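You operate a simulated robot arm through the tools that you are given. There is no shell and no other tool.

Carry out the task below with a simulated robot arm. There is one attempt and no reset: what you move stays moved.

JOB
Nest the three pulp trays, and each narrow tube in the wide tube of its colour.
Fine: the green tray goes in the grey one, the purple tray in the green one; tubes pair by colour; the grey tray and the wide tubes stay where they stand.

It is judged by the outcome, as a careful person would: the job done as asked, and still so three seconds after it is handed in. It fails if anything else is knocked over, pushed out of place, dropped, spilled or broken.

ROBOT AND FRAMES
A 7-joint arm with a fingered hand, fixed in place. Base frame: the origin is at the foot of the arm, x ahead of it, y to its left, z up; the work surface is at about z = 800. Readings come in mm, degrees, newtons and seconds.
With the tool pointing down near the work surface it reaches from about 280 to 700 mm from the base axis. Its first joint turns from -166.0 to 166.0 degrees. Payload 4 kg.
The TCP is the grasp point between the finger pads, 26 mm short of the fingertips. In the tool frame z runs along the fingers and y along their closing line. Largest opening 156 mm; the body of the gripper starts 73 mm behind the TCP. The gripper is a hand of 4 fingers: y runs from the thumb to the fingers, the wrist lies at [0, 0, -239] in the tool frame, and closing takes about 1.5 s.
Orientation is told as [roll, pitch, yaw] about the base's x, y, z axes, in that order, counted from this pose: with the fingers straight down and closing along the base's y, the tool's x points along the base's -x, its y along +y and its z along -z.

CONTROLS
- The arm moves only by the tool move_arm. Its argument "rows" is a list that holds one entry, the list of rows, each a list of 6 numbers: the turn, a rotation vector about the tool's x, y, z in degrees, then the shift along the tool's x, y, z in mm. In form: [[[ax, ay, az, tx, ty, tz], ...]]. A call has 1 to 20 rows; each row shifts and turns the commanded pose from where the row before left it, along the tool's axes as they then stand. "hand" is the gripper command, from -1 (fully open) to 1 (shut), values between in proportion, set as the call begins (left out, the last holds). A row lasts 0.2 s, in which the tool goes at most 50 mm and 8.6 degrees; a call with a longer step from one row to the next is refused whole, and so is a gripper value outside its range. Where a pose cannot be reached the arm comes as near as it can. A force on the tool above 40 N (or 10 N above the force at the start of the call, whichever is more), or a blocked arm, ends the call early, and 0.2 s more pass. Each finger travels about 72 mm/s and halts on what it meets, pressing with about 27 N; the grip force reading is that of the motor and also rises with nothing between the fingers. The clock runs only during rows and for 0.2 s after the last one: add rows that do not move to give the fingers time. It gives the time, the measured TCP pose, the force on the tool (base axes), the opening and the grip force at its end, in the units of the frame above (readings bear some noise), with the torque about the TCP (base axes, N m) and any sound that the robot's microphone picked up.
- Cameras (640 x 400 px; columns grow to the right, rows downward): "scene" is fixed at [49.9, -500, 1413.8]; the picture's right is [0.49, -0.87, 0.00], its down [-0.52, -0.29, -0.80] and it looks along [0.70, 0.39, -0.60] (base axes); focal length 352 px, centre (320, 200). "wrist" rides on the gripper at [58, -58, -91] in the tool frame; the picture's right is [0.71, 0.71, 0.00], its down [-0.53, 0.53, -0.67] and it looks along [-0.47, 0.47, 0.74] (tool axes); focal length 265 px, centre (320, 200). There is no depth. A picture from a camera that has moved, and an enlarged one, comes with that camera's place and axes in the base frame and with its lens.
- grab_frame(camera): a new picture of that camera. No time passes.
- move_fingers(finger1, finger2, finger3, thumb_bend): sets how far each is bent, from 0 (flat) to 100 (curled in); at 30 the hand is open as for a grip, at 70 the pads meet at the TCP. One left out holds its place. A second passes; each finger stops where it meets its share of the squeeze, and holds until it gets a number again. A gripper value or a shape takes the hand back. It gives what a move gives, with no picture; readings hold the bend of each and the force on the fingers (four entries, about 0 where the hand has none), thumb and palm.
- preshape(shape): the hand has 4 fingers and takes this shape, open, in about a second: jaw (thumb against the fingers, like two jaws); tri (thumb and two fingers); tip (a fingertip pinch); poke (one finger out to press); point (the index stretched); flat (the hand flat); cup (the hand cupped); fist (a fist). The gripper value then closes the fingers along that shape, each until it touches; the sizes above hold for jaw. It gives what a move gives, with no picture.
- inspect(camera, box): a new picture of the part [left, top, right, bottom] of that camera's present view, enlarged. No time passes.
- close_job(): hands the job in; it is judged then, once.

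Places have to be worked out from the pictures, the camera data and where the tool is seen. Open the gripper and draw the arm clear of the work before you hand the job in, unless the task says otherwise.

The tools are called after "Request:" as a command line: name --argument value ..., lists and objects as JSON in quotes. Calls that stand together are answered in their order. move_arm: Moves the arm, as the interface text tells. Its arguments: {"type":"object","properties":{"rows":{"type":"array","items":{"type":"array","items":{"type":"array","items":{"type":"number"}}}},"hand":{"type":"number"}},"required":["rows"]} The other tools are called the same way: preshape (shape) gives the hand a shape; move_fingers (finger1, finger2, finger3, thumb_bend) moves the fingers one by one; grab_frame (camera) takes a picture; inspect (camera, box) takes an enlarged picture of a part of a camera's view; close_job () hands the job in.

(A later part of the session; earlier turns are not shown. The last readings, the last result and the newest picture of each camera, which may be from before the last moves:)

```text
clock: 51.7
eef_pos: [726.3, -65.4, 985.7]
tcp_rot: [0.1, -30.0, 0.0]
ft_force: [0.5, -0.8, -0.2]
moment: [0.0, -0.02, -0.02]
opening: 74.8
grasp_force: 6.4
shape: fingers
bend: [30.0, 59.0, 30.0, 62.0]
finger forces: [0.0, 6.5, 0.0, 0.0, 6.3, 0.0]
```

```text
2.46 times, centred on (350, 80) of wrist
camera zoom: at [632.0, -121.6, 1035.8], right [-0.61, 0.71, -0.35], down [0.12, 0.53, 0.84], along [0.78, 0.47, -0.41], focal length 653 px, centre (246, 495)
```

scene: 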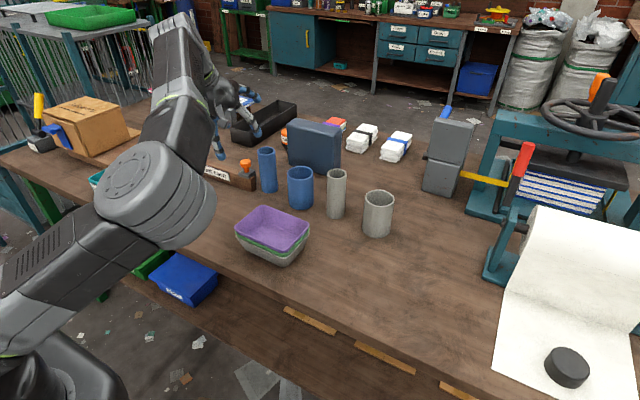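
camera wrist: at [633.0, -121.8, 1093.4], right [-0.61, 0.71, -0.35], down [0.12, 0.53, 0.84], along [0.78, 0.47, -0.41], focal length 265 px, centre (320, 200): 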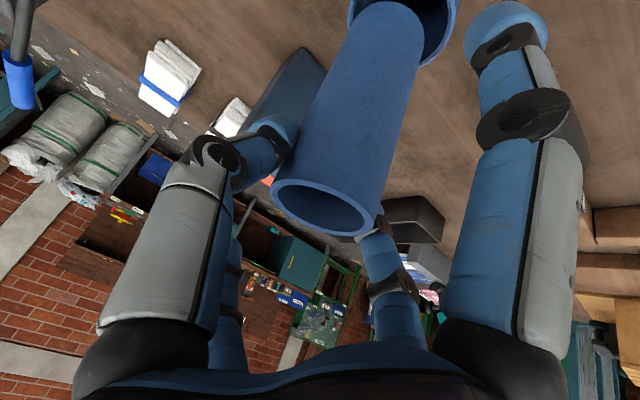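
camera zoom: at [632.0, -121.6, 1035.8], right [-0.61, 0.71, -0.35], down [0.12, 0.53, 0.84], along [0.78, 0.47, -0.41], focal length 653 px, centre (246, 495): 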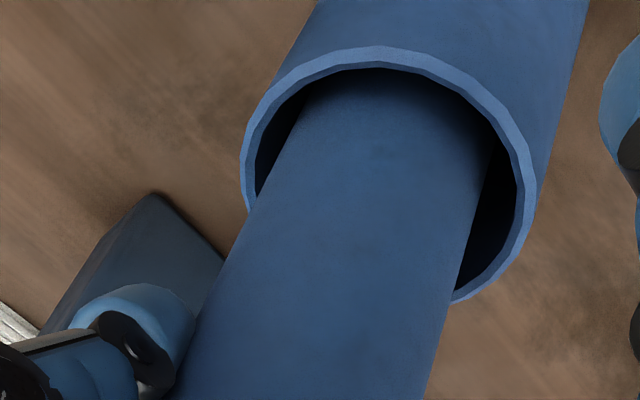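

It slides in freely with no contact, and the robot-side finger clears the wide tube. I continue down another 36 mm.

Request:
move_arm --rows '[[[0, 0, 0, 2, 0.5, 3.46], [0, 0, 0, 2, 0.5, 3.46], [0, 0, 0, 2, 0, 3.46], [0, 0, 0, 2, 0, 3.46], [0, 0, 0, 2, 0, 3.46], [0, 0, 0, 2, 0, 3.46], [0, 0, 0, 2, 0, 3.46], [0, 0, 0, 2, 0, 3.46], [0, 0, 0, 2, 0, 3.46], [0, 0, 0, 0, 0, 0]]]'

Request:
inspect --camera "scene" --box '[275, 135, 335, 215]'

Request:
inspect --camera "wrist" --box '[180, 30, 440, 230]'

```text
clock: 53.9
eef_pos: [726.8, -61.2, 949.6]
tcp_rot: [0.0, -30.0, -0.1]
ft_force: [-0.5, 1.2, -1.1]
moment: [-0.01, -0.02, -0.04]
opening: 74.6
grasp_force: 6.5
shape: fingers
bend: [30.0, 59.0, 30.0, 62.0]
finger forces: [0.1, 6.3, 0.0, 0.0, 6.4, 0.0]
```

```text
5.00 times, centred on (305, 175) of scene
camera zoom: at [49.9, -500.0, 1413.8], right [0.49, -0.87, 0.0], down [-0.52, -0.29, -0.8], along [0.7, 0.39, -0.6], focal length 1760 px, centre (395, 325)
```

zoom: 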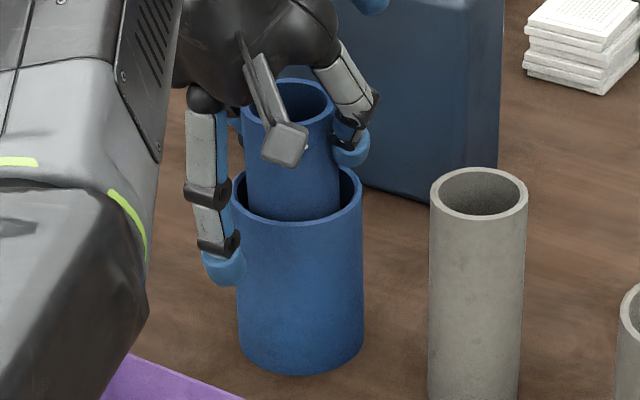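

```text
2.00 times, centred on (310, 130) of wrist
camera zoom: at [631.4, -119.1, 999.2], right [-0.61, 0.71, -0.35], down [0.12, 0.53, 0.84], along [0.78, 0.47, -0.41], focal length 531 px, centre (340, 340)
```

zoom: 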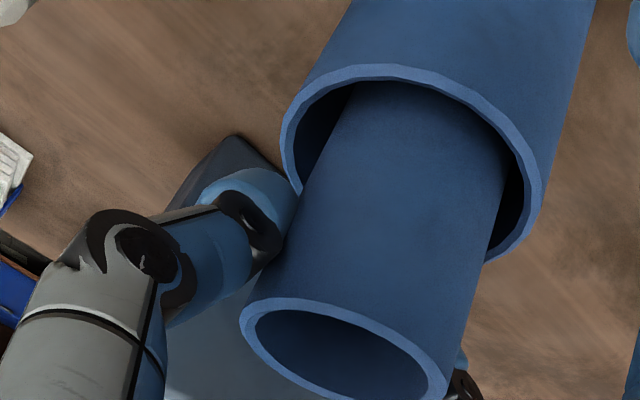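

There are about 24 mm to go. I lower 16 mm, then continue gently to feel for the bottom.

Request:
move_arm --rows '[[[0, 0, 0, 2, -0.5, 3.46], [0, 0, 0, 2, 0, 3.46], [0, 0, 0, 2, 0, 3.46], [0, 0, 0, 2, 0, 3.46], [0, 0, 0, 0, 0, 0]]]'

Request:
move_arm --rows '[[[0, 0, 0, 1, 0, 1.73], [0, 0, 0, 1, 0, 1.73], [0, 0, 0, 0, 0, 0]]]'

Request:
inspect --camera "scene" --box '[275, 135, 335, 215]'

Request:
inspect --camera "wrist" --box '[180, 30, 440, 230]'

```text
clock: 55.1
eef_pos: [727.7, -61.5, 932.9]
tcp_rot: [0.0, -30.0, -0.1]
ft_force: [0.3, 0.5, -0.2]
moment: [-0.02, -0.01, -0.04]
opening: 74.3
grasp_force: 5.8
shape: fingers
bend: [30.0, 59.0, 30.0, 62.0]
finger forces: [0.0, 6.4, 0.0, 0.0, 6.3, 0.0]
```

```text
clock: 55.9
eef_pos: [728.3, -62.3, 929.4]
tcp_rot: [-0.1, -30.1, 0.0]
ft_force: [-3.2, -0.8, 11.4]
moment: [-0.01, -0.08, 0.04]
opening: 74.2
grasp_force: 12.7
shape: fingers
bend: [30.0, 59.0, 30.0, 62.0]
finger forces: [0.1, 12.6, 0.1, 0.0, 12.8, 0.0]
```

```text
5.00 times, centred on (305, 175) of scene
camera zoom: at [49.9, -500.0, 1413.8], right [0.49, -0.87, 0.0], down [-0.52, -0.29, -0.8], along [0.7, 0.39, -0.6], focal length 1760 px, centre (395, 325)
```

zoom: 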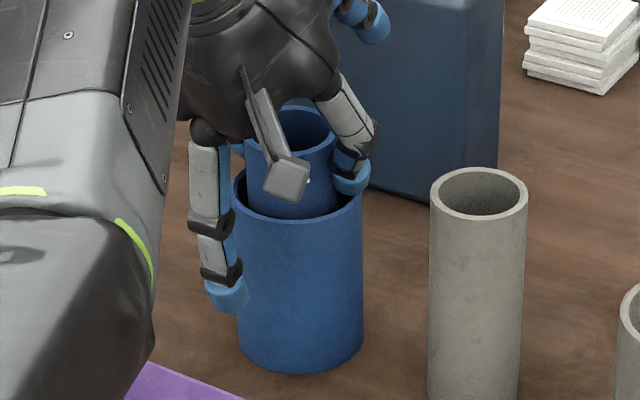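

```text
2.00 times, centred on (310, 130) of wrist
camera zoom: at [632.3, -118.9, 980.6], right [-0.61, 0.71, -0.35], down [0.12, 0.53, 0.84], along [0.78, 0.47, -0.41], focal length 531 px, centre (340, 340)
```

zoom: 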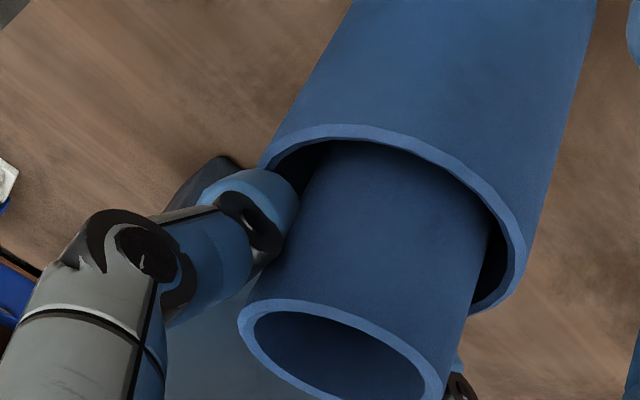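

An 11 N upward push shows the fingertips have met the wide rim or the tube has met the bottom, with the foot within about 4 mm of the table. I back off 1 mm and then loosen the two fingers a little to let the tube settle.

Request:
move_arm --rows '[[[0, 0, 0, -0.6, 0, -1.04], [0, 0, 0, 0, 0, 0]]]'

Request:
move_fingers --finger2 56 --thumb_bend 59

Request:
inspect --camera "scene" --box '[275, 135, 335, 215]'

Request:
inspect --camera "wrist" --box '[180, 30, 440, 230]'

```text
clock: 56.5
eef_pos: [727.5, -61.2, 930.5]
tcp_rot: [0.0, -30.1, 0.0]
ft_force: [-3.3, 0.9, 10.9]
moment: [-0.02, -0.04, 0.02]
opening: 74.5
grasp_force: 11.8
shape: fingers
bend: [30.0, 59.0, 30.0, 62.0]
finger forces: [0.1, 12.2, 0.1, 0.0, 12.8, 0.1]
```

```text
clock: 57.5
eef_pos: [726.6, -61.7, 930.4]
tcp_rot: [0.1, -30.0, 0.0]
ft_force: [-1.2, -0.2, 10.8]
moment: [-0.3, -0.11, -0.03]
opening: 74.5
grasp_force: 5.5
shape: fingers
bend: [30.0, 56.0, 30.0, 60.0]
finger forces: [0.0, 0.0, 0.0, 0.0, 10.7, 0.1]
```

```text
5.00 times, centred on (305, 175) of scene
camera zoom: at [49.9, -500.0, 1413.8], right [0.49, -0.87, 0.0], down [-0.52, -0.29, -0.8], along [0.7, 0.39, -0.6], focal length 1760 px, centre (395, 325)
```

zoom: 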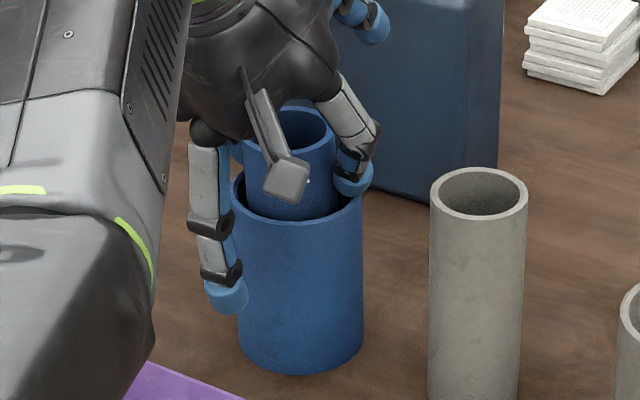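

```text
2.00 times, centred on (310, 130) of wrist
camera zoom: at [632.1, -118.9, 980.5], right [-0.61, 0.71, -0.35], down [0.12, 0.53, 0.84], along [0.78, 0.47, -0.41], focal length 531 px, centre (340, 340)
```

zoom: 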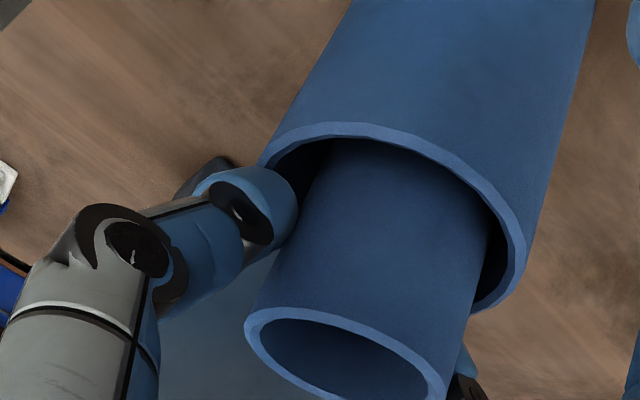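

The thumb is resting on the wide tube's rim with about 10 N, and the opposite finger is free. I raise the hand 4 mm to take that load off.

Request:
move_arm --rows '[[[0, 0, 0, -1, 0, -1.73], [0, 0, 0, -1, 0, -1.73], [0, 0, 0, 0, 0, 0]]]'

Request:
inspect --camera "scene" --box '[275, 135, 335, 215]'

Request:
inspect --camera "wrist" --box '[180, 30, 440, 230]'

```text
clock: 58.3
eef_pos: [728.3, -62.3, 932.8]
tcp_rot: [0.0, -29.9, 0.1]
ft_force: [-1.2, 0.4, -0.3]
moment: [0.02, -0.01, 0.02]
opening: 75.7
grasp_force: 0.0
shape: fingers
bend: [30.0, 56.0, 30.0, 59.0]
finger forces: [0.1, 0.0, 0.0, 0.0, 0.0, 0.1]
```

```text
5.00 times, centred on (305, 175) of scene
camera zoom: at [49.9, -500.0, 1413.8], right [0.49, -0.87, 0.0], down [-0.52, -0.29, -0.8], along [0.7, 0.39, -0.6], focal length 1760 px, centre (395, 325)
```

zoom: 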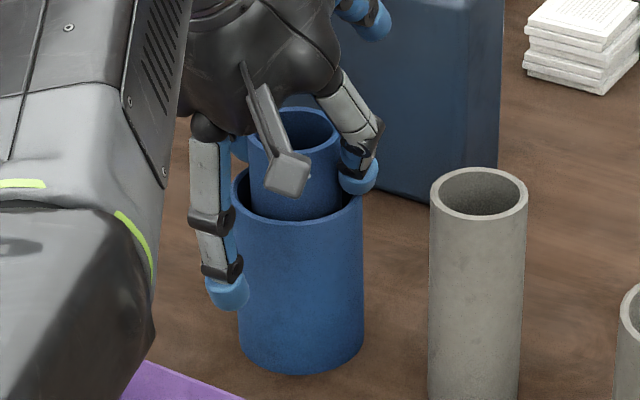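

```text
2.00 times, centred on (310, 130) of wrist
camera zoom: at [632.0, -119.7, 983.3], right [-0.61, 0.71, -0.35], down [0.12, 0.53, 0.84], along [0.78, 0.47, -0.41], focal length 531 px, centre (340, 340)
```

zoom: 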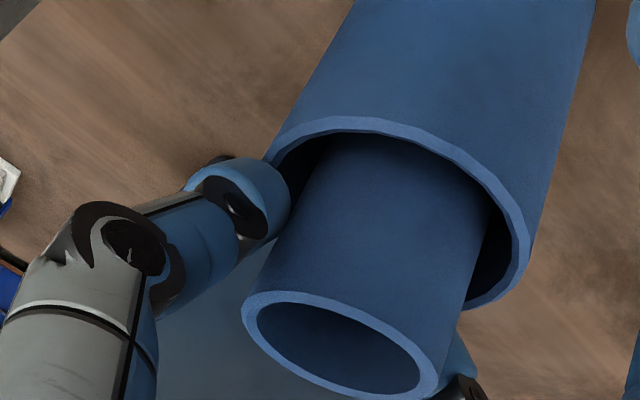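

All forces are zero, so the blue tube stands free inside the wide one. I open the two fingers further and rise slowly at first to see that it stays put.

Request:
move_fingers --finger2 50 --thumb_bend 50

Request:
move_arm --rows '[[[0, 0, 0, -2.5, 0, -4.33], [0, 0, 0, -2.5, 0, -4.33], [0, 0, 0, -5, 0, -8.66], [0, 0, 0, -5, 0, -8.66], [0, 0, 0, 0, 0, 0]]]'

Request:
inspect --camera "scene" --box '[265, 115, 345, 215]'

Request:
grab_frame --camera "wrist"

```text
clock: 59.3
eef_pos: [726.4, -62.3, 933.6]
tcp_rot: [0.0, -29.9, 0.0]
ft_force: [0.3, 0.4, -0.2]
moment: [0.01, -0.03, -0.02]
opening: 82.7
grasp_force: 0.1
shape: fingers
bend: [30.0, 50.0, 30.0, 50.0]
finger forces: [0.0, 0.0, 0.0, 0.0, 0.0, 0.0]
```

```text
clock: 60.5
eef_pos: [729.3, -63.0, 964.2]
tcp_rot: [0.0, -30.0, 0.0]
ft_force: [0.5, -0.1, -0.5]
moment: [0.01, -0.02, -0.03]
opening: 82.6
grasp_force: 0.0
shape: fingers
bend: [30.0, 50.0, 30.0, 50.0]
finger forces: [0.0, 0.0, 0.0, 0.0, 0.0, 0.0]
```

```text
4.00 times, centred on (305, 165) of scene
camera zoom: at [49.9, -500.0, 1413.8], right [0.49, -0.87, 0.0], down [-0.52, -0.29, -0.8], along [0.7, 0.39, -0.6], focal length 1408 px, centre (380, 340)
```

zoom: 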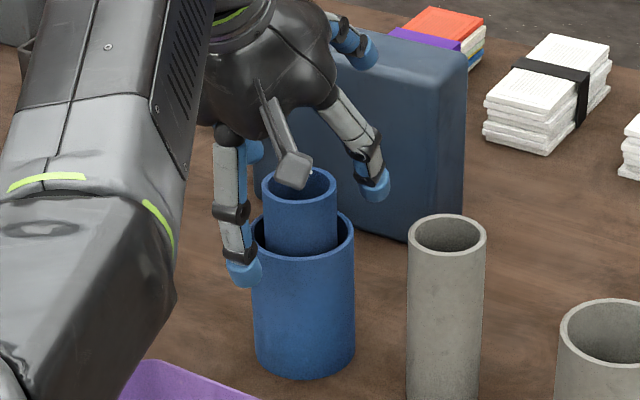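

```text
taken
camera wrist: at [633.3, -119.9, 1014.9], right [-0.61, 0.71, -0.35], down [0.12, 0.53, 0.84], along [0.78, 0.47, -0.41], focal length 265 px, centre (320, 200)
```

wrist: 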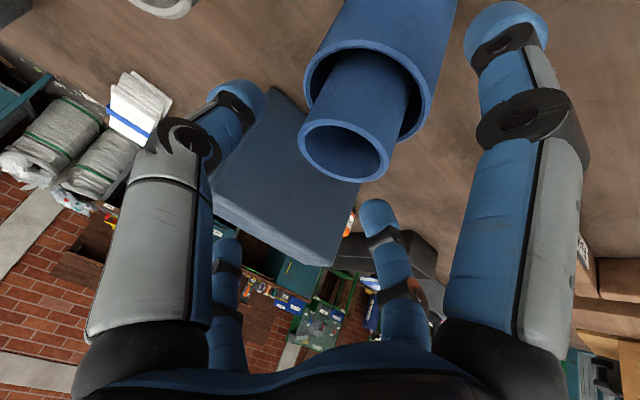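

The blue pair is nested and the tube stayed put. I rise, close the two fingers a little to pass between neighbours, and move above the narrow grey tube near (731,-170).

Request:
move_arm --rows '[[[0, 0, 0, -11.5, 0, -19.9], [0, 0, 0, -11.5, 0, -19.9], [0, 0, 0, -0.5, -21.4, 0.3], [0, 0, 0, -0.5, -21.4, 0.3], [0, 0, 0, -0.5, -21.4, 0.3], [0, 0, 0, -0.5, -21.4, 0.3], [0, 0, 0, -0.5, -21.4, 0.3], [0, 0, 0, 0, 0, 0]]]'

Request:
move_fingers --finger2 54 --thumb_bend 54

Request:
grab_frame --camera "wrist"

Request:
grab_frame --camera "scene"

```text
clock: 62.3
eef_pos: [730.7, -168.7, 1011.6]
tcp_rot: [0.0, -30.0, 0.0]
ft_force: [0.2, -0.5, 0.9]
moment: [-0.04, 0.02, 0.0]
opening: 82.8
grasp_force: 0.2
shape: fingers
bend: [30.0, 50.0, 30.0, 50.0]
finger forces: [0.1, 0.1, 0.0, 0.0, 0.1, 0.0]
```

```text
clock: 63.3
eef_pos: [732.3, -168.0, 1011.7]
tcp_rot: [-0.1, -30.1, 0.0]
ft_force: [0.4, 0.4, 0.5]
moment: [-0.02, -0.04, 0.02]
opening: 79.4
grasp_force: 0.0
shape: fingers
bend: [30.0, 54.0, 30.0, 54.0]
finger forces: [0.0, 0.0, 0.0, 0.0, 0.0, 0.1]
```

```text
taken
camera wrist: at [636.1, -226.0, 1061.5], right [-0.61, 0.71, -0.35], down [0.12, 0.53, 0.84], along [0.78, 0.47, -0.41], focal length 265 px, centre (320, 200)
```

wrist: 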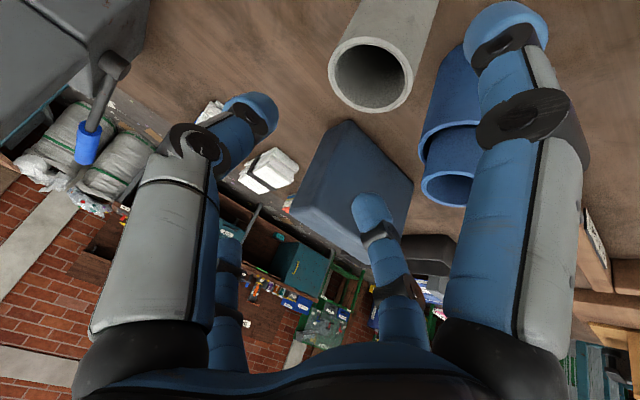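

```text
taken
```

scene: 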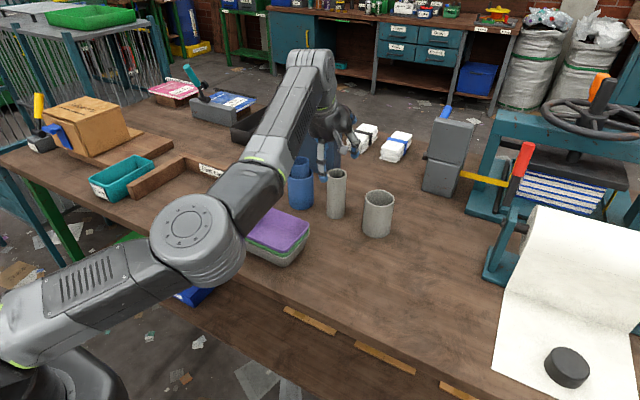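

The narrow grey tube's rim is at about (728,-172), roughly 3 mm toward -x and 4 mm toward -y of the TCP. I descend vertically with that correction to TCP z≈930, slightly higher on the tube than last time, so the fingertips will stay above the wide rim.

Request:
move_arm --rows '[[[0, 0, 0, 8.68, -0.8, 13.84], [0, 0, 0, 8.68, -0.8, 13.84], [0, 0, 0, 8.68, -0.8, 13.84], [0, 0, 0, 8.68, -0.8, 13.84], [0, 0, 0, 8.68, -0.8, 13.84], [0, 0, 0, 0, 0, 0]]]'

Request:
grab_frame --camera "wrist"

Request:
inspect --camera "scene" --box '[270, 100, 410, 240]'

```text
clock: 64.7
eef_pos: [725.4, -172.4, 929.3]
tcp_rot: [-0.1, -30.0, 0.1]
ft_force: [-0.4, -0.3, -0.4]
moment: [-0.01, -0.02, 0.0]
opening: 79.4
grasp_force: 0.1
shape: fingers
bend: [30.0, 54.0, 30.0, 54.0]
finger forces: [0.0, 0.1, 0.0, 0.0, 0.0, 0.1]
```

```text
taken
camera wrist: at [630.8, -230.1, 979.7], right [-0.61, 0.71, -0.35], down [0.12, 0.53, 0.84], along [0.78, 0.47, -0.41], focal length 265 px, centre (320, 200)
```

wrist: 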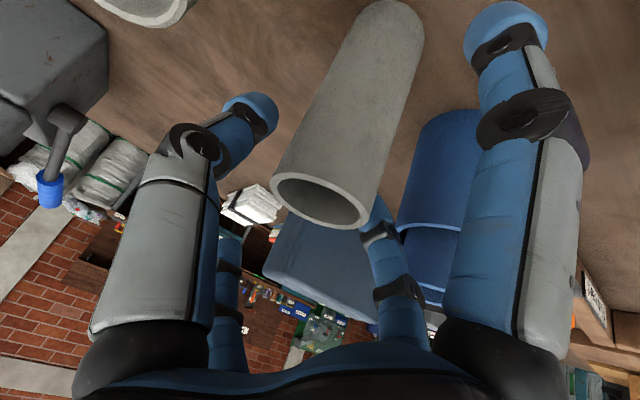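

```text
2.86 times, centred on (340, 170) of scene
camera zoom: at [49.9, -500.0, 1413.8], right [0.49, -0.87, 0.0], down [-0.52, -0.29, -0.8], along [0.7, 0.39, -0.6], focal length 1006 px, centre (263, 286)
```

zoom: 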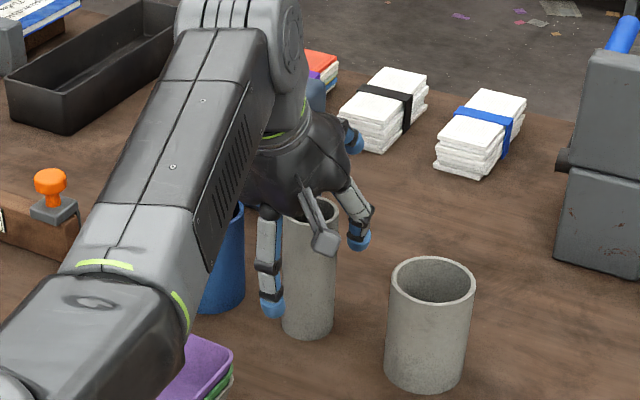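

The grey tube sits between the pads much as the blue one did. I close the two fingers on it.

Request:
move_fingers --finger2 66 --thumb_bend 66

Request:
grab_frame --camera "wrist"

```text
clock: 65.7
eef_pos: [726.8, -171.7, 929.9]
tcp_rot: [0.0, -30.0, 0.0]
ft_force: [-0.6, 0.5, 0.2]
moment: [0.0, 0.0, 0.01]
opening: 74.9
grasp_force: 6.8
shape: fingers
bend: [30.0, 59.0, 30.0, 61.0]
finger forces: [0.0, 6.6, 0.0, 0.0, 6.9, 0.1]
```

```text
taken
camera wrist: at [630.8, -230.1, 979.9], right [-0.61, 0.71, -0.35], down [0.12, 0.53, 0.84], along [0.78, 0.47, -0.41], focal length 265 px, centre (320, 200)
```

wrist: 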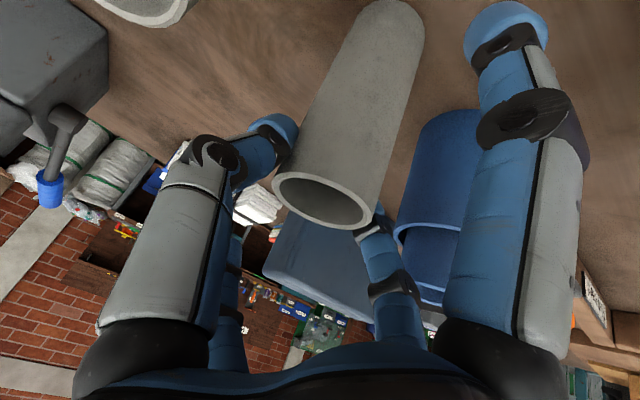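

Both fingers grip at about 6.8 N. I lift 15 mm to test the hold.

Request:
move_arm --rows '[[[0, 0, 0, -1.5, 0, -2.6], [0, 0, 0, -2, 0, -3.46], [0, 0, 0, -2, 0, -3.46], [0, 0, 0, -2, 0, -3.46], [0, 0, 0, 0, 0, 0]]]'

Request:
inspect --camera "scene" --box '[270, 100, 410, 240]'

Request:
grab_frame --camera "wrist"

```text
clock: 66.9
eef_pos: [727.4, -170.5, 944.9]
tcp_rot: [0.0, -30.1, 0.1]
ft_force: [0.0, -0.5, -0.1]
moment: [0.02, -0.03, 0.01]
opening: 74.8
grasp_force: 6.6
shape: fingers
bend: [30.0, 59.0, 30.0, 61.0]
finger forces: [0.0, 6.5, 0.0, 0.0, 6.8, 0.0]
```

```text
2.86 times, centred on (340, 170) of scene
camera zoom: at [49.9, -500.0, 1413.8], right [0.49, -0.87, 0.0], down [-0.52, -0.29, -0.8], along [0.7, 0.39, -0.6], focal length 1006 px, centre (263, 286)
```

zoom: 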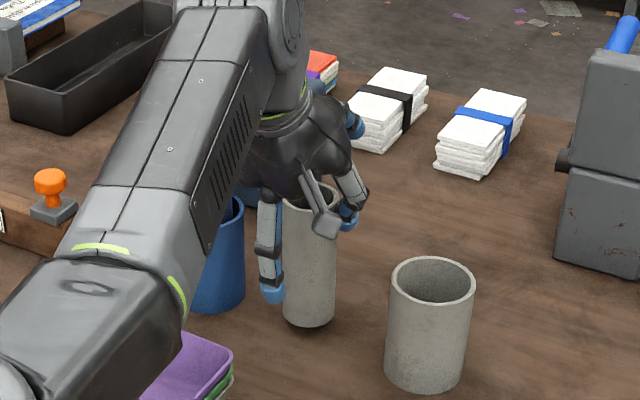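

```text
taken
camera wrist: at [632.1, -229.6, 994.7], right [-0.61, 0.71, -0.35], down [0.12, 0.53, 0.84], along [0.78, 0.47, -0.41], focal length 265 px, centre (320, 200)
```

wrist: 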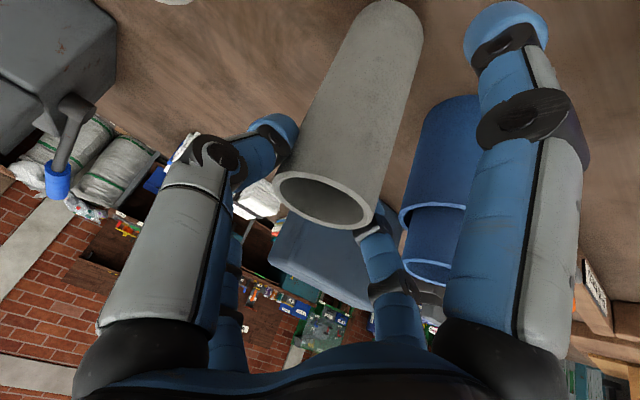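

The grip holds. I lift the tube until its foot clears the wide rim, then carry it toward the wide grey tube, expected near (724,-293).

Request:
move_arm --rows '[[[0, 0, 0, -4, 0, -7], [0, 0, 0, -6.5, 0, -11.26], [0, 0, 0, -6.5, 0, -11.26], [0, 0, 0, -6.5, 0, -11.26], [0, 0, 0, -6.5, 0, -11.26], [0, 0, 0, -6.5, 0, -11.26], [0, 0, 0, -6.5, 0, -11.26], [0, 0, 0, -6.5, 0, -11.26], [0, 0, 0, 0, 0, 0]]]'

Request:
move_arm --rows '[[[0, 0, 0, 0.3, -12, -0.15], [0, 0, 0, 0.3, -17, -0.15], [0, 0, 0, 0.3, -17, -0.15], [0, 0, 0, 0.3, -17, -0.15], [0, 0, 0, 0, -17, 0], [0, 0, 0, 0, 0, 0]]]'

Request:
inspect --camera "scene" --box '[280, 80, 440, 250]'

Request:
grab_frame --camera "wrist"

```text
clock: 68.9
eef_pos: [726.5, -172.3, 1044.1]
tcp_rot: [0.0, -30.0, 0.1]
ft_force: [0.4, -0.3, 0.1]
moment: [0.0, 0.0, 0.01]
opening: 74.7
grasp_force: 7.1
shape: fingers
bend: [30.0, 59.0, 30.0, 61.0]
finger forces: [0.1, 6.5, 0.1, 0.0, 6.7, 0.1]
```

```text
clock: 70.3
eef_pos: [725.2, -251.0, 1045.9]
tcp_rot: [0.0, -30.0, 0.0]
ft_force: [-0.6, -0.7, -0.6]
moment: [0.01, 0.01, 0.01]
opening: 74.5
grasp_force: 6.5
shape: fingers
bend: [30.0, 59.0, 30.0, 61.0]
finger forces: [0.0, 6.6, 0.0, 0.0, 6.9, 0.0]
```

```text
2.35 times, centred on (360, 165) of scene
camera zoom: at [49.9, -500.0, 1413.8], right [0.49, -0.87, 0.0], down [-0.52, -0.29, -0.8], along [0.7, 0.39, -0.6], focal length 828 px, centre (226, 282)
```

zoom: 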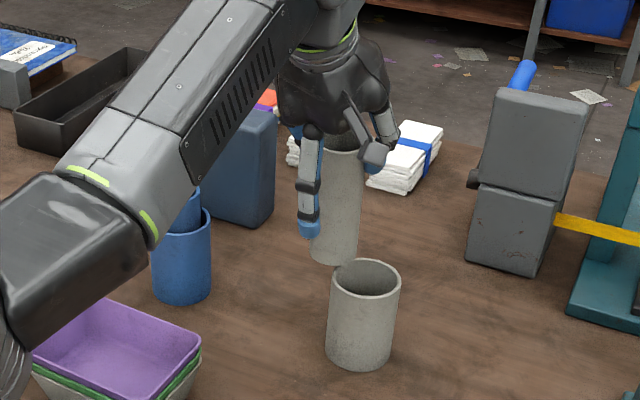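

```text
taken
camera wrist: at [630.0, -309.4, 1095.7], right [-0.61, 0.71, -0.35], down [0.12, 0.53, 0.84], along [0.78, 0.47, -0.41], focal length 265 px, centre (320, 200)
```

wrist: 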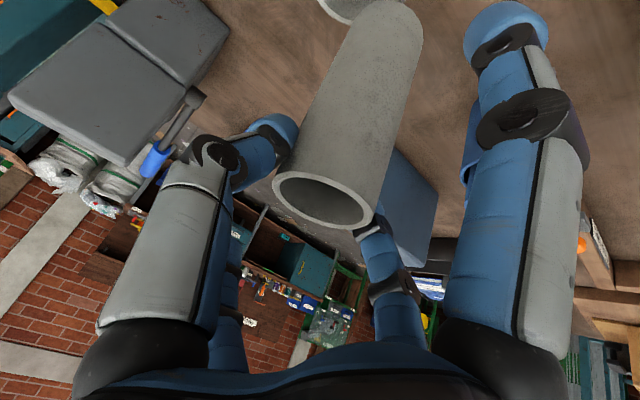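

Reach is still fine. I move the remaining 38 mm and check alignment closely.

Request:
move_arm --rows '[[[0, 0, 0, 0, -13, 0], [0, 0, 0, 0, -13, 0], [0, 0, 0, 0, -12, 0], [0, 0, 0, 0, 0, 0]]]'

Request:
inspect --camera "scene" --box '[345, 150, 415, 245]'

Request:
inspect --camera "wrist" --box '[260, 0, 480, 140]'

```text
clock: 71.3
eef_pos: [724.6, -287.5, 1042.2]
tcp_rot: [0.0, -30.0, 0.0]
ft_force: [-0.2, -0.2, 0.0]
moment: [-0.01, -0.05, -0.01]
opening: 74.4
grasp_force: 6.4
shape: fingers
bend: [30.0, 59.0, 30.0, 61.0]
finger forces: [0.1, 6.4, 0.0, 0.0, 6.8, 0.0]
```

```text
4.21 times, centred on (380, 198) of scene
camera zoom: at [49.9, -500.0, 1413.8], right [0.49, -0.87, 0.0], down [-0.52, -0.29, -0.8], along [0.7, 0.39, -0.6], focal length 1482 px, centre (67, 210)
```

zoom: 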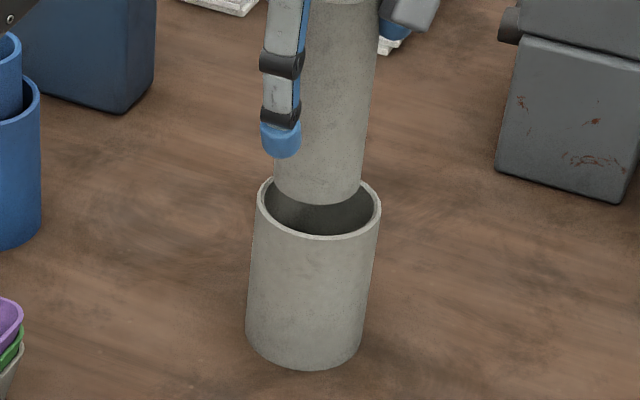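

```text
2.86 times, centred on (370, 70) of wrist
camera zoom: at [629.1, -346.2, 1092.3], right [-0.61, 0.71, -0.35], down [0.12, 0.53, 0.84], along [0.78, 0.47, -0.41], focal length 758 px, centre (177, 571)
```

zoom: 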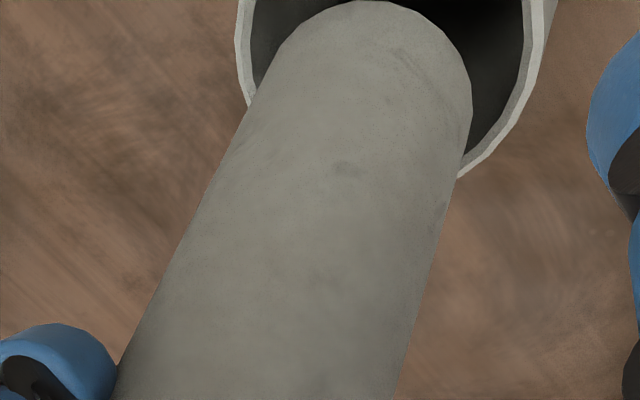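

By comparison with the blue insertion, the foot is within about 2 mm of centre. I lower 8 mm to just above the mouth and recheck.

Request:
move_arm --rows '[[[0, 0, 0, 2.45, -0.3, 3.2], [0, 0, 0, 2.45, 0, 3.2], [0, 0, 0, 0, 0, 0]]]'

Request:
inspect --camera "scene" --box '[350, 170, 410, 245]'

Request:
inspect --camera "wrist" --box '[260, 0, 480, 140]'

```text
clock: 72.1
eef_pos: [725.6, -290.5, 1036.2]
tcp_rot: [0.0, -30.0, 0.1]
ft_force: [0.3, -0.4, -0.6]
moment: [0.01, 0.02, -0.02]
opening: 74.7
grasp_force: 6.7
shape: fingers
bend: [30.0, 59.0, 30.0, 61.0]
finger forces: [0.0, 6.3, 0.0, 0.1, 6.7, 0.0]
```

```text
5.33 times, centred on (380, 208) of scene
camera zoom: at [49.9, -500.0, 1413.8], right [0.49, -0.87, 0.0], down [-0.52, -0.29, -0.8], along [0.7, 0.39, -0.6], focal length 1878 px, centre (0, 160)
```

zoom: 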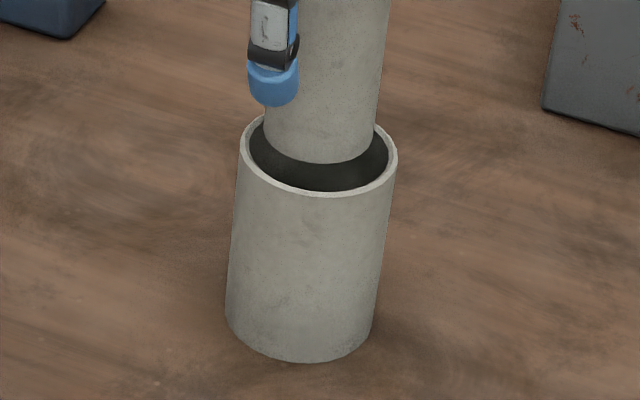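

```text
2.86 times, centred on (370, 70) of wrist
camera zoom: at [629.4, -347.8, 1086.4], right [-0.61, 0.71, -0.35], down [0.12, 0.53, 0.84], along [0.78, 0.47, -0.41], focal length 758 px, centre (177, 571)
```

zoom: 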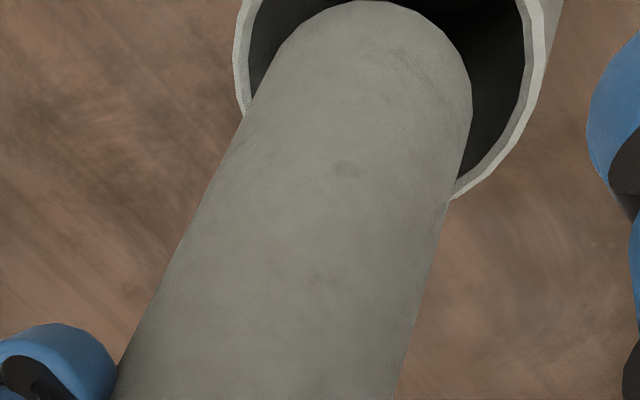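

Both views now agree the foot is about 6 mm too far out in x and 2 mm too far in +y. The tube leans slightly in the grip. I shift by that much and recheck before lowering.

Request:
move_arm --rows '[[[0, 0, 0, 2.4, -1, -1.4], [0, 0, 0, 2.4, -1, -1.4], [0, 0, 0, 0, 0, 0]]]'

Request:
inspect --camera "scene" --box '[350, 170, 410, 245]'

Request:
inspect --camera "wrist" --box '[260, 0, 480, 140]'

```text
clock: 72.9
eef_pos: [717.7, -291.1, 1036.8]
tcp_rot: [0.0, -29.9, 0.1]
ft_force: [-0.3, 0.8, -0.6]
moment: [-0.05, -0.02, 0.01]
opening: 74.6
grasp_force: 6.6
shape: fingers
bend: [30.0, 59.0, 30.0, 61.0]
finger forces: [0.1, 6.4, 0.0, 0.0, 6.8, 0.1]
```

```text
5.33 times, centred on (380, 208) of scene
camera zoom: at [49.9, -500.0, 1413.8], right [0.49, -0.87, 0.0], down [-0.52, -0.29, -0.8], along [0.7, 0.39, -0.6], focal length 1878 px, centre (0, 160)
```

zoom: 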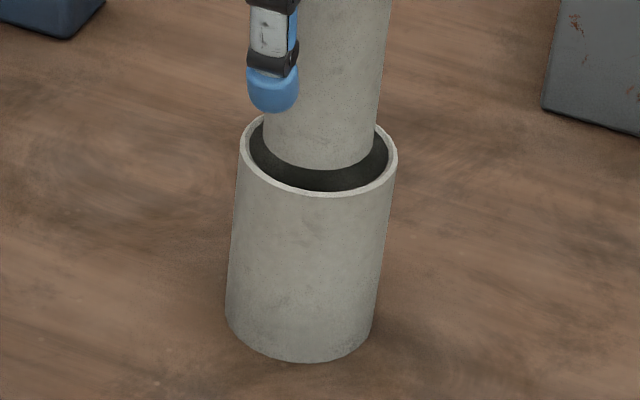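

```text
2.86 times, centred on (370, 70) of wrist
camera zoom: at [623.9, -349.8, 1087.3], right [-0.61, 0.71, -0.35], down [0.12, 0.53, 0.84], along [0.78, 0.47, -0.41], focal length 758 px, centre (177, 571)
```

zoom: 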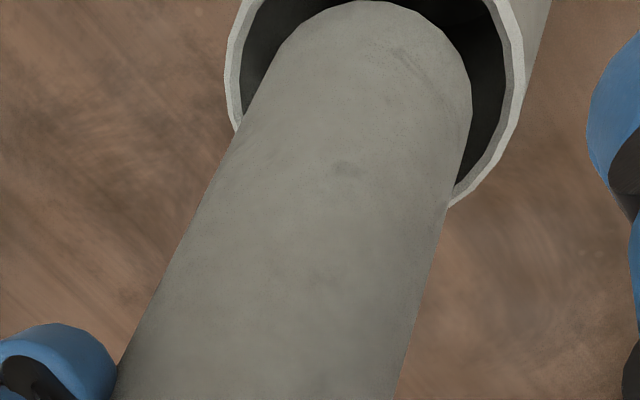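

The foot is now centred in both views. I lower 12 mm in small steps.

Request:
move_arm --rows '[[[0, 0, 0, 1.5, 0, 2.6], [0, 0, 0, 1.5, 0, 2.6], [0, 0, 0, 1.5, 0, 2.6], [0, 0, 0, 1.5, 0, 2.6], [0, 0, 0, 0, 0, 0]]]'

Request:
inspect --camera "scene" --box '[350, 170, 410, 245]'

Request:
inspect --camera "wrist" --box '[240, 0, 480, 160]'

```text
clock: 74.1
eef_pos: [719.0, -293.6, 1024.2]
tcp_rot: [0.0, -30.0, 0.0]
ft_force: [0.5, -0.2, -0.6]
moment: [0.01, 0.01, -0.01]
opening: 74.5
grasp_force: 6.2
shape: fingers
bend: [30.0, 59.0, 30.0, 61.0]
finger forces: [0.0, 6.4, 0.0, 0.1, 6.6, 0.0]
```

```text
5.33 times, centred on (380, 208) of scene
camera zoom: at [49.9, -500.0, 1413.8], right [0.49, -0.87, 0.0], down [-0.52, -0.29, -0.8], along [0.7, 0.39, -0.6], focal length 1878 px, centre (0, 160)
```

zoom: 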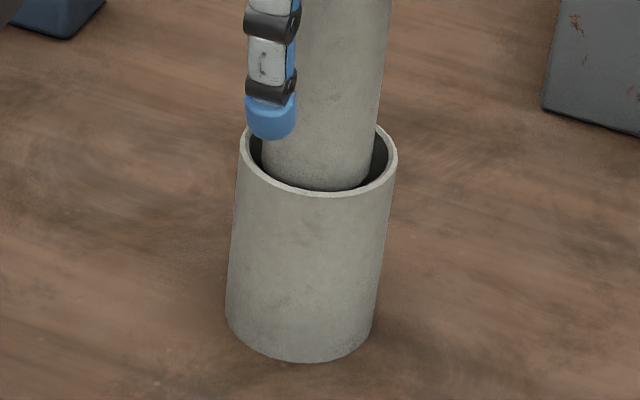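

```text
2.50 times, centred on (360, 80) of wrist
camera zoom: at [623.6, -350.3, 1073.9], right [-0.61, 0.71, -0.35], down [0.12, 0.53, 0.84], along [0.78, 0.47, -0.41], focal length 664 px, centre (220, 500)
```

zoom: 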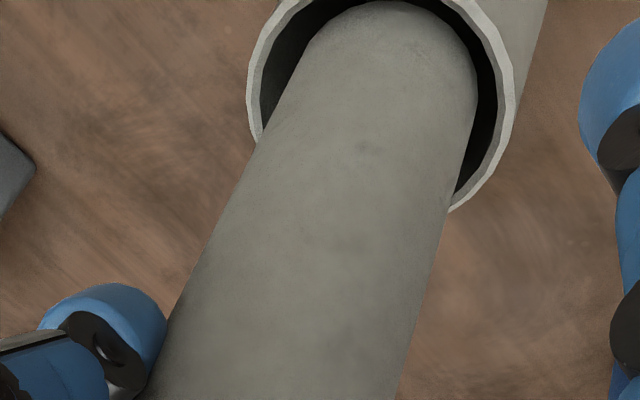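

The foot has entered the mouth without contact. I keep lowering by 12 mm and watch the force.

Request:
move_arm --rows '[[[0, 0, 0, 1.5, 0, 2.6], [0, 0, 0, 1.5, 0, 2.6], [0, 0, 0, 1.5, 0, 2.6], [0, 0, 0, 1.5, 0, 2.6], [0, 0, 0, 0, 0, 0]]]'

Request:
inspect --camera "scene" --box '[350, 170, 410, 245]'

Request:
inspect --camera "wrist" --box '[240, 0, 480, 160]'

```text
clock: 75.3
eef_pos: [718.5, -293.2, 1010.8]
tcp_rot: [0.0, -30.0, 0.0]
ft_force: [-0.9, 0.0, 0.3]
moment: [0.01, 0.0, 0.01]
opening: 74.6
grasp_force: 6.3
shape: fingers
bend: [30.0, 59.0, 30.0, 61.0]
finger forces: [0.1, 6.4, 0.0, 0.0, 6.8, 0.1]
```

```text
5.33 times, centred on (380, 208) of scene
camera zoom: at [49.9, -500.0, 1413.8], right [0.49, -0.87, 0.0], down [-0.52, -0.29, -0.8], along [0.7, 0.39, -0.6], focal length 1878 px, centre (0, 160)
```

zoom: 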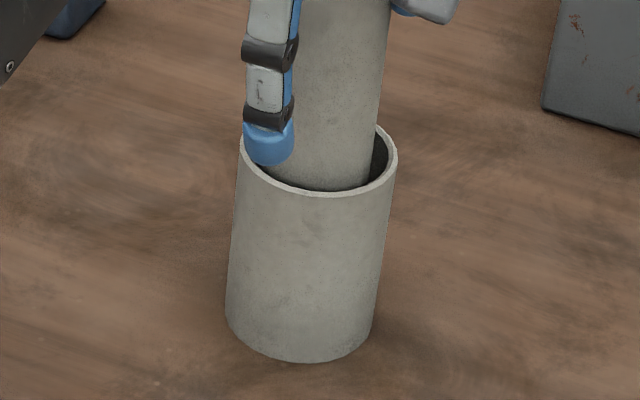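

```text
2.50 times, centred on (360, 80) of wrist
camera zoom: at [623.5, -350.6, 1061.1], right [-0.61, 0.71, -0.35], down [0.12, 0.53, 0.84], along [0.78, 0.47, -0.41], focal length 664 px, centre (220, 500)
```

zoom: 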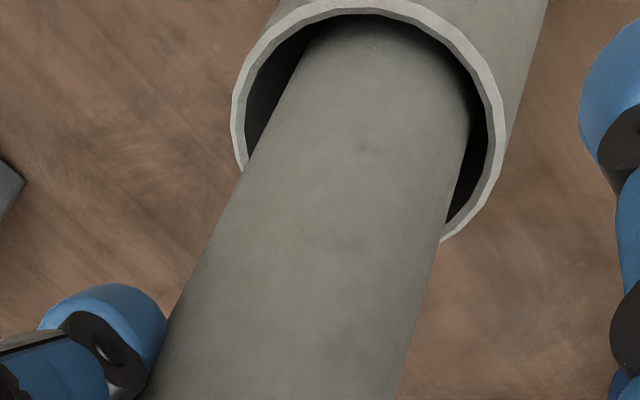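

It's still free of contact and sliding in. I continue down 24 mm.

Request:
move_arm --rows '[[[0, 0, 0, 2, 0, 3.46], [0, 0, 0, 2, 0, 3.46], [0, 0, 0, 2, 0, 3.46], [0, 0, 0, 2, 0, 3.46], [0, 0, 0, 2, 0, 3.46], [0, 0, 0, 2, 0, 3.46], [0, 0, 0, 0, 0, 0]]]'

Request:
inspect --camera "scene" --box '[340, 160, 410, 245]'

Request:
inspect --camera "wrist" --box '[200, 0, 460, 190]'

```text
clock: 76.9
eef_pos: [719.8, -293.9, 986.4]
tcp_rot: [0.0, -30.0, 0.0]
ft_force: [0.9, -0.2, -0.3]
moment: [-0.01, -0.03, 0.0]
opening: 74.6
grasp_force: 7.0
shape: fingers
bend: [30.0, 59.0, 30.0, 61.0]
finger forces: [0.0, 6.4, 0.0, 0.1, 6.7, 0.0]
```

```text
4.71 times, centred on (375, 202) of scene
camera zoom: at [49.9, -500.0, 1413.8], right [0.49, -0.87, 0.0], down [-0.52, -0.29, -0.8], along [0.7, 0.39, -0.6], focal length 1657 px, centre (61, 188)
```

zoom: 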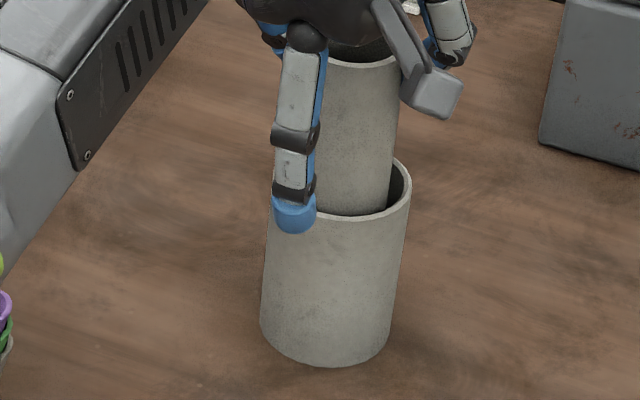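

```text
2.11 times, centred on (330, 95) of wrist
camera zoom: at [623.7, -350.7, 1036.7], right [-0.61, 0.71, -0.35], down [0.12, 0.53, 0.84], along [0.78, 0.47, -0.41], focal length 559 px, centre (299, 421)
```

zoom: 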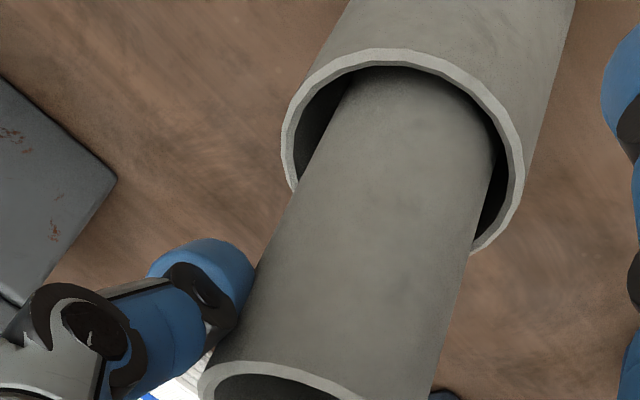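

Still no contact, and the robot-side finger clears the wide tube. I lower another 36 mm.

Request:
move_arm --rows '[[[0, 0, 0, 2, 0, 3.46], [0, 0, 0, 2, 0, 3.46], [0, 0, 0, 2, 0, 3.46], [0, 0, 0, 2, 0, 3.46], [0, 0, 0, 2, 0, 3.46], [0, 0, 0, 2, 0, 3.46], [0, 0, 0, 2, 0, 3.46], [0, 0, 0, 2, 0, 3.46], [0, 0, 0, 2, 0, 3.46], [0, 0, 0, 0, 0, 0]]]'

Request:
inspect --camera "scene" --box '[340, 160, 410, 245]'

Request:
inspect --camera "wrist" --box '[180, 30, 440, 230]'

```text
clock: 79.1
eef_pos: [720.3, -293.3, 951.0]
tcp_rot: [0.0, -30.0, 0.0]
ft_force: [0.2, 0.4, -0.5]
moment: [0.0, 0.01, 0.04]
opening: 74.4
grasp_force: 6.9
shape: fingers
bend: [30.0, 59.0, 30.0, 61.0]
finger forces: [0.0, 6.4, 0.0, 0.1, 6.7, 0.0]
```

```text
4.71 times, centred on (375, 202) of scene
camera zoom: at [49.9, -500.0, 1413.8], right [0.49, -0.87, 0.0], down [-0.52, -0.29, -0.8], along [0.7, 0.39, -0.6], focal length 1657 px, centre (61, 188)
```

zoom: 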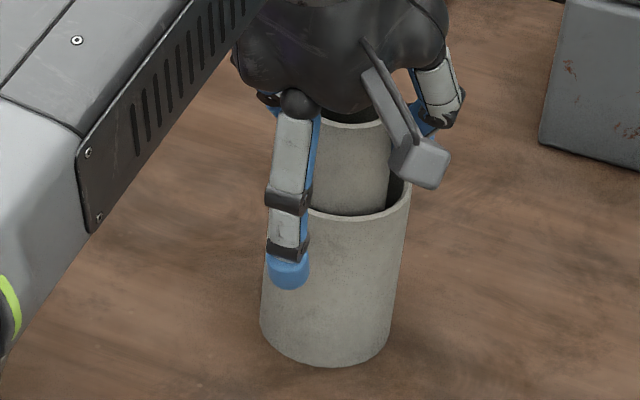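

```text
2.00 times, centred on (310, 130) of wrist
camera zoom: at [624.7, -350.4, 1001.0], right [-0.61, 0.71, -0.35], down [0.12, 0.53, 0.84], along [0.78, 0.47, -0.41], focal length 531 px, centre (340, 340)
```

zoom: 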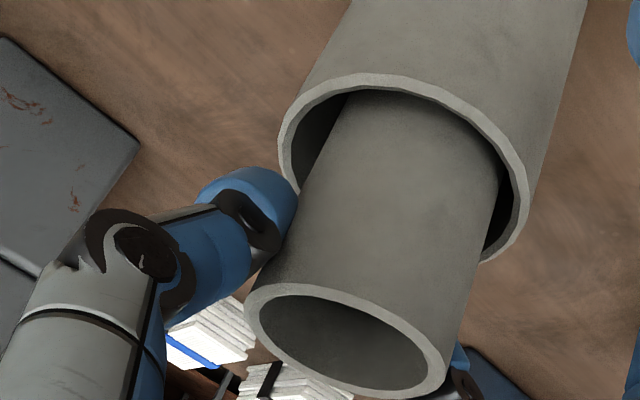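

About 20 mm remain. I lower 14 mm, then go in 2 mm steps until I feel contact.

Request:
move_arm --rows '[[[0, 0, 0, 2, 0, 3.46], [0, 0, 0, 2, 0, 3.46], [0, 0, 0, 1.5, 0, 2.6], [0, 0, 0, 1.5, 0, 2.6], [0, 0, 0, 0, 0, 0]]]'

Request:
move_arm --rows '[[[0, 0, 0, 1, 0, 1.73], [0, 0, 0, 0, 0, 0]]]'

Request:
inspect --camera "wrist" --box '[180, 30, 440, 230]'

```text
clock: 80.3
eef_pos: [719.4, -293.4, 937.4]
tcp_rot: [0.0, -29.9, 0.0]
ft_force: [0.3, -0.8, -0.9]
moment: [-0.01, 0.0, -0.01]
opening: 74.6
grasp_force: 6.6
shape: fingers
bend: [30.0, 59.0, 30.0, 61.0]
finger forces: [0.1, 6.4, 0.0, 0.1, 6.7, 0.1]
```

```text
clock: 80.9
eef_pos: [720.1, -294.4, 934.0]
tcp_rot: [0.0, -30.0, 0.1]
ft_force: [0.0, 0.2, -0.3]
moment: [-0.01, 0.01, 0.02]
opening: 75.1
grasp_force: 6.3
shape: fingers
bend: [30.0, 59.0, 30.0, 61.0]
finger forces: [0.1, 6.4, 0.0, 0.1, 6.6, 0.0]
```

```text
2.00 times, centred on (310, 130) of wrist
camera zoom: at [624.2, -351.3, 984.9], right [-0.61, 0.71, -0.35], down [0.12, 0.53, 0.84], along [0.78, 0.47, -0.41], focal length 531 px, centre (340, 340)
```

zoom: 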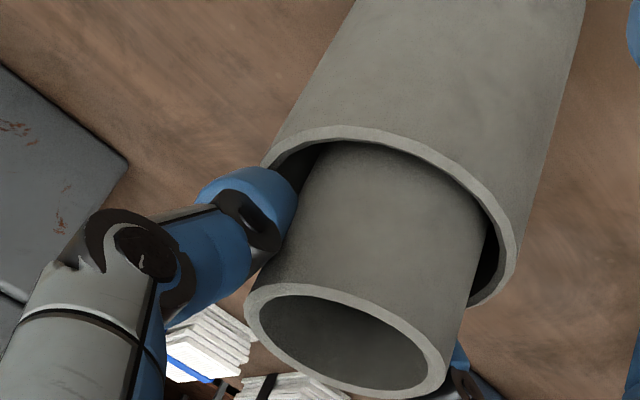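

No contact yet and the foot is about 4 mm above the bottom. I go down in 1.5 mm steps.

Request:
move_arm --rows '[[[0, 0, 0, 0.75, 0, 1.3], [0, 0, 0, 0, 0, 0]]]'

Request:
move_arm --rows '[[[0, 0, 0, 0.5, 0, 0.87], [0, 0, 0, 0, 0, 0]]]'

```text
clock: 81.5
eef_pos: [720.2, -293.1, 932.9]
tcp_rot: [0.0, -30.0, 0.1]
ft_force: [0.1, 0.3, 2.2]
moment: [-0.05, -0.05, 0.02]
opening: 74.8
grasp_force: 6.6
shape: fingers
bend: [30.0, 59.0, 30.0, 62.0]
finger forces: [0.0, 6.7, 0.0, 0.0, 7.2, 0.0]
```

```text
clock: 82.1
eef_pos: [718.9, -292.4, 932.8]
tcp_rot: [-0.1, -30.0, 0.0]
ft_force: [0.3, -0.9, 3.3]
moment: [-0.01, -0.05, 0.02]
opening: 74.5
grasp_force: 7.4
shape: fingers
bend: [30.0, 59.0, 30.0, 62.0]
finger forces: [0.0, 6.9, 0.0, 0.0, 7.5, 0.1]
```

Light contact is about 3 N with the foot within 2–3 mm of the bottom. I raise 1.5 mm and loosen the fingers.

Request:
move_arm --rows '[[[0, 0, 0, -0.75, 0, -1.3], [0, 0, 0, 0, 0, 0]]]'

Request:
move_fingers --finger2 57 --thumb_bend 59

Request:
inspect --camera "wrist" --box '[180, 30, 440, 230]'

Request:
inspect --camera "scene" --box '[340, 160, 410, 245]'

```text
clock: 82.7
eef_pos: [719.8, -293.2, 932.7]
tcp_rot: [0.0, -29.8, 0.0]
ft_force: [-0.8, 0.3, 0.5]
moment: [-0.01, 0.01, -0.01]
opening: 74.6
grasp_force: 6.7
shape: fingers
bend: [30.0, 59.0, 30.0, 62.0]
finger forces: [0.1, 6.8, 0.1, 0.0, 7.0, 0.0]
```

```text
clock: 83.7
eef_pos: [719.9, -292.7, 933.0]
tcp_rot: [-0.1, -30.0, 0.0]
ft_force: [0.3, -0.5, 0.8]
moment: [-0.02, -0.02, -0.01]
opening: 75.5
grasp_force: 0.0
shape: fingers
bend: [30.0, 56.0, 30.0, 59.0]
finger forces: [0.0, 0.0, 0.0, 0.0, 0.0, 0.1]
```

```text
2.00 times, centred on (310, 130) of wrist
camera zoom: at [624.3, -351.2, 983.6], right [-0.61, 0.71, -0.35], down [0.12, 0.53, 0.84], along [0.78, 0.47, -0.41], focal length 531 px, centre (340, 340)
```

zoom: 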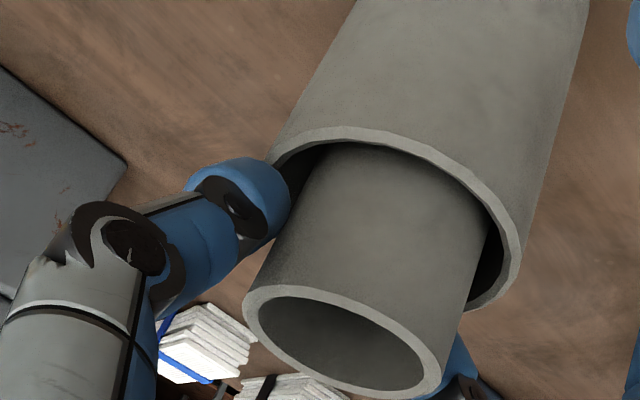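

```text
4.71 times, centred on (375, 202) of scene
camera zoom: at [49.9, -500.0, 1413.8], right [0.49, -0.87, 0.0], down [-0.52, -0.29, -0.8], along [0.7, 0.39, -0.6], focal length 1657 px, centre (61, 188)
```

zoom: 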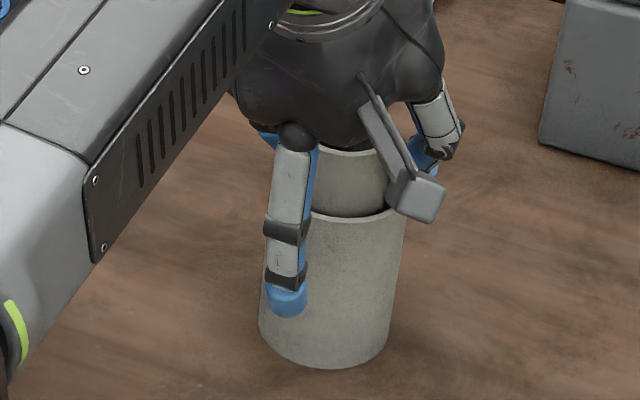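

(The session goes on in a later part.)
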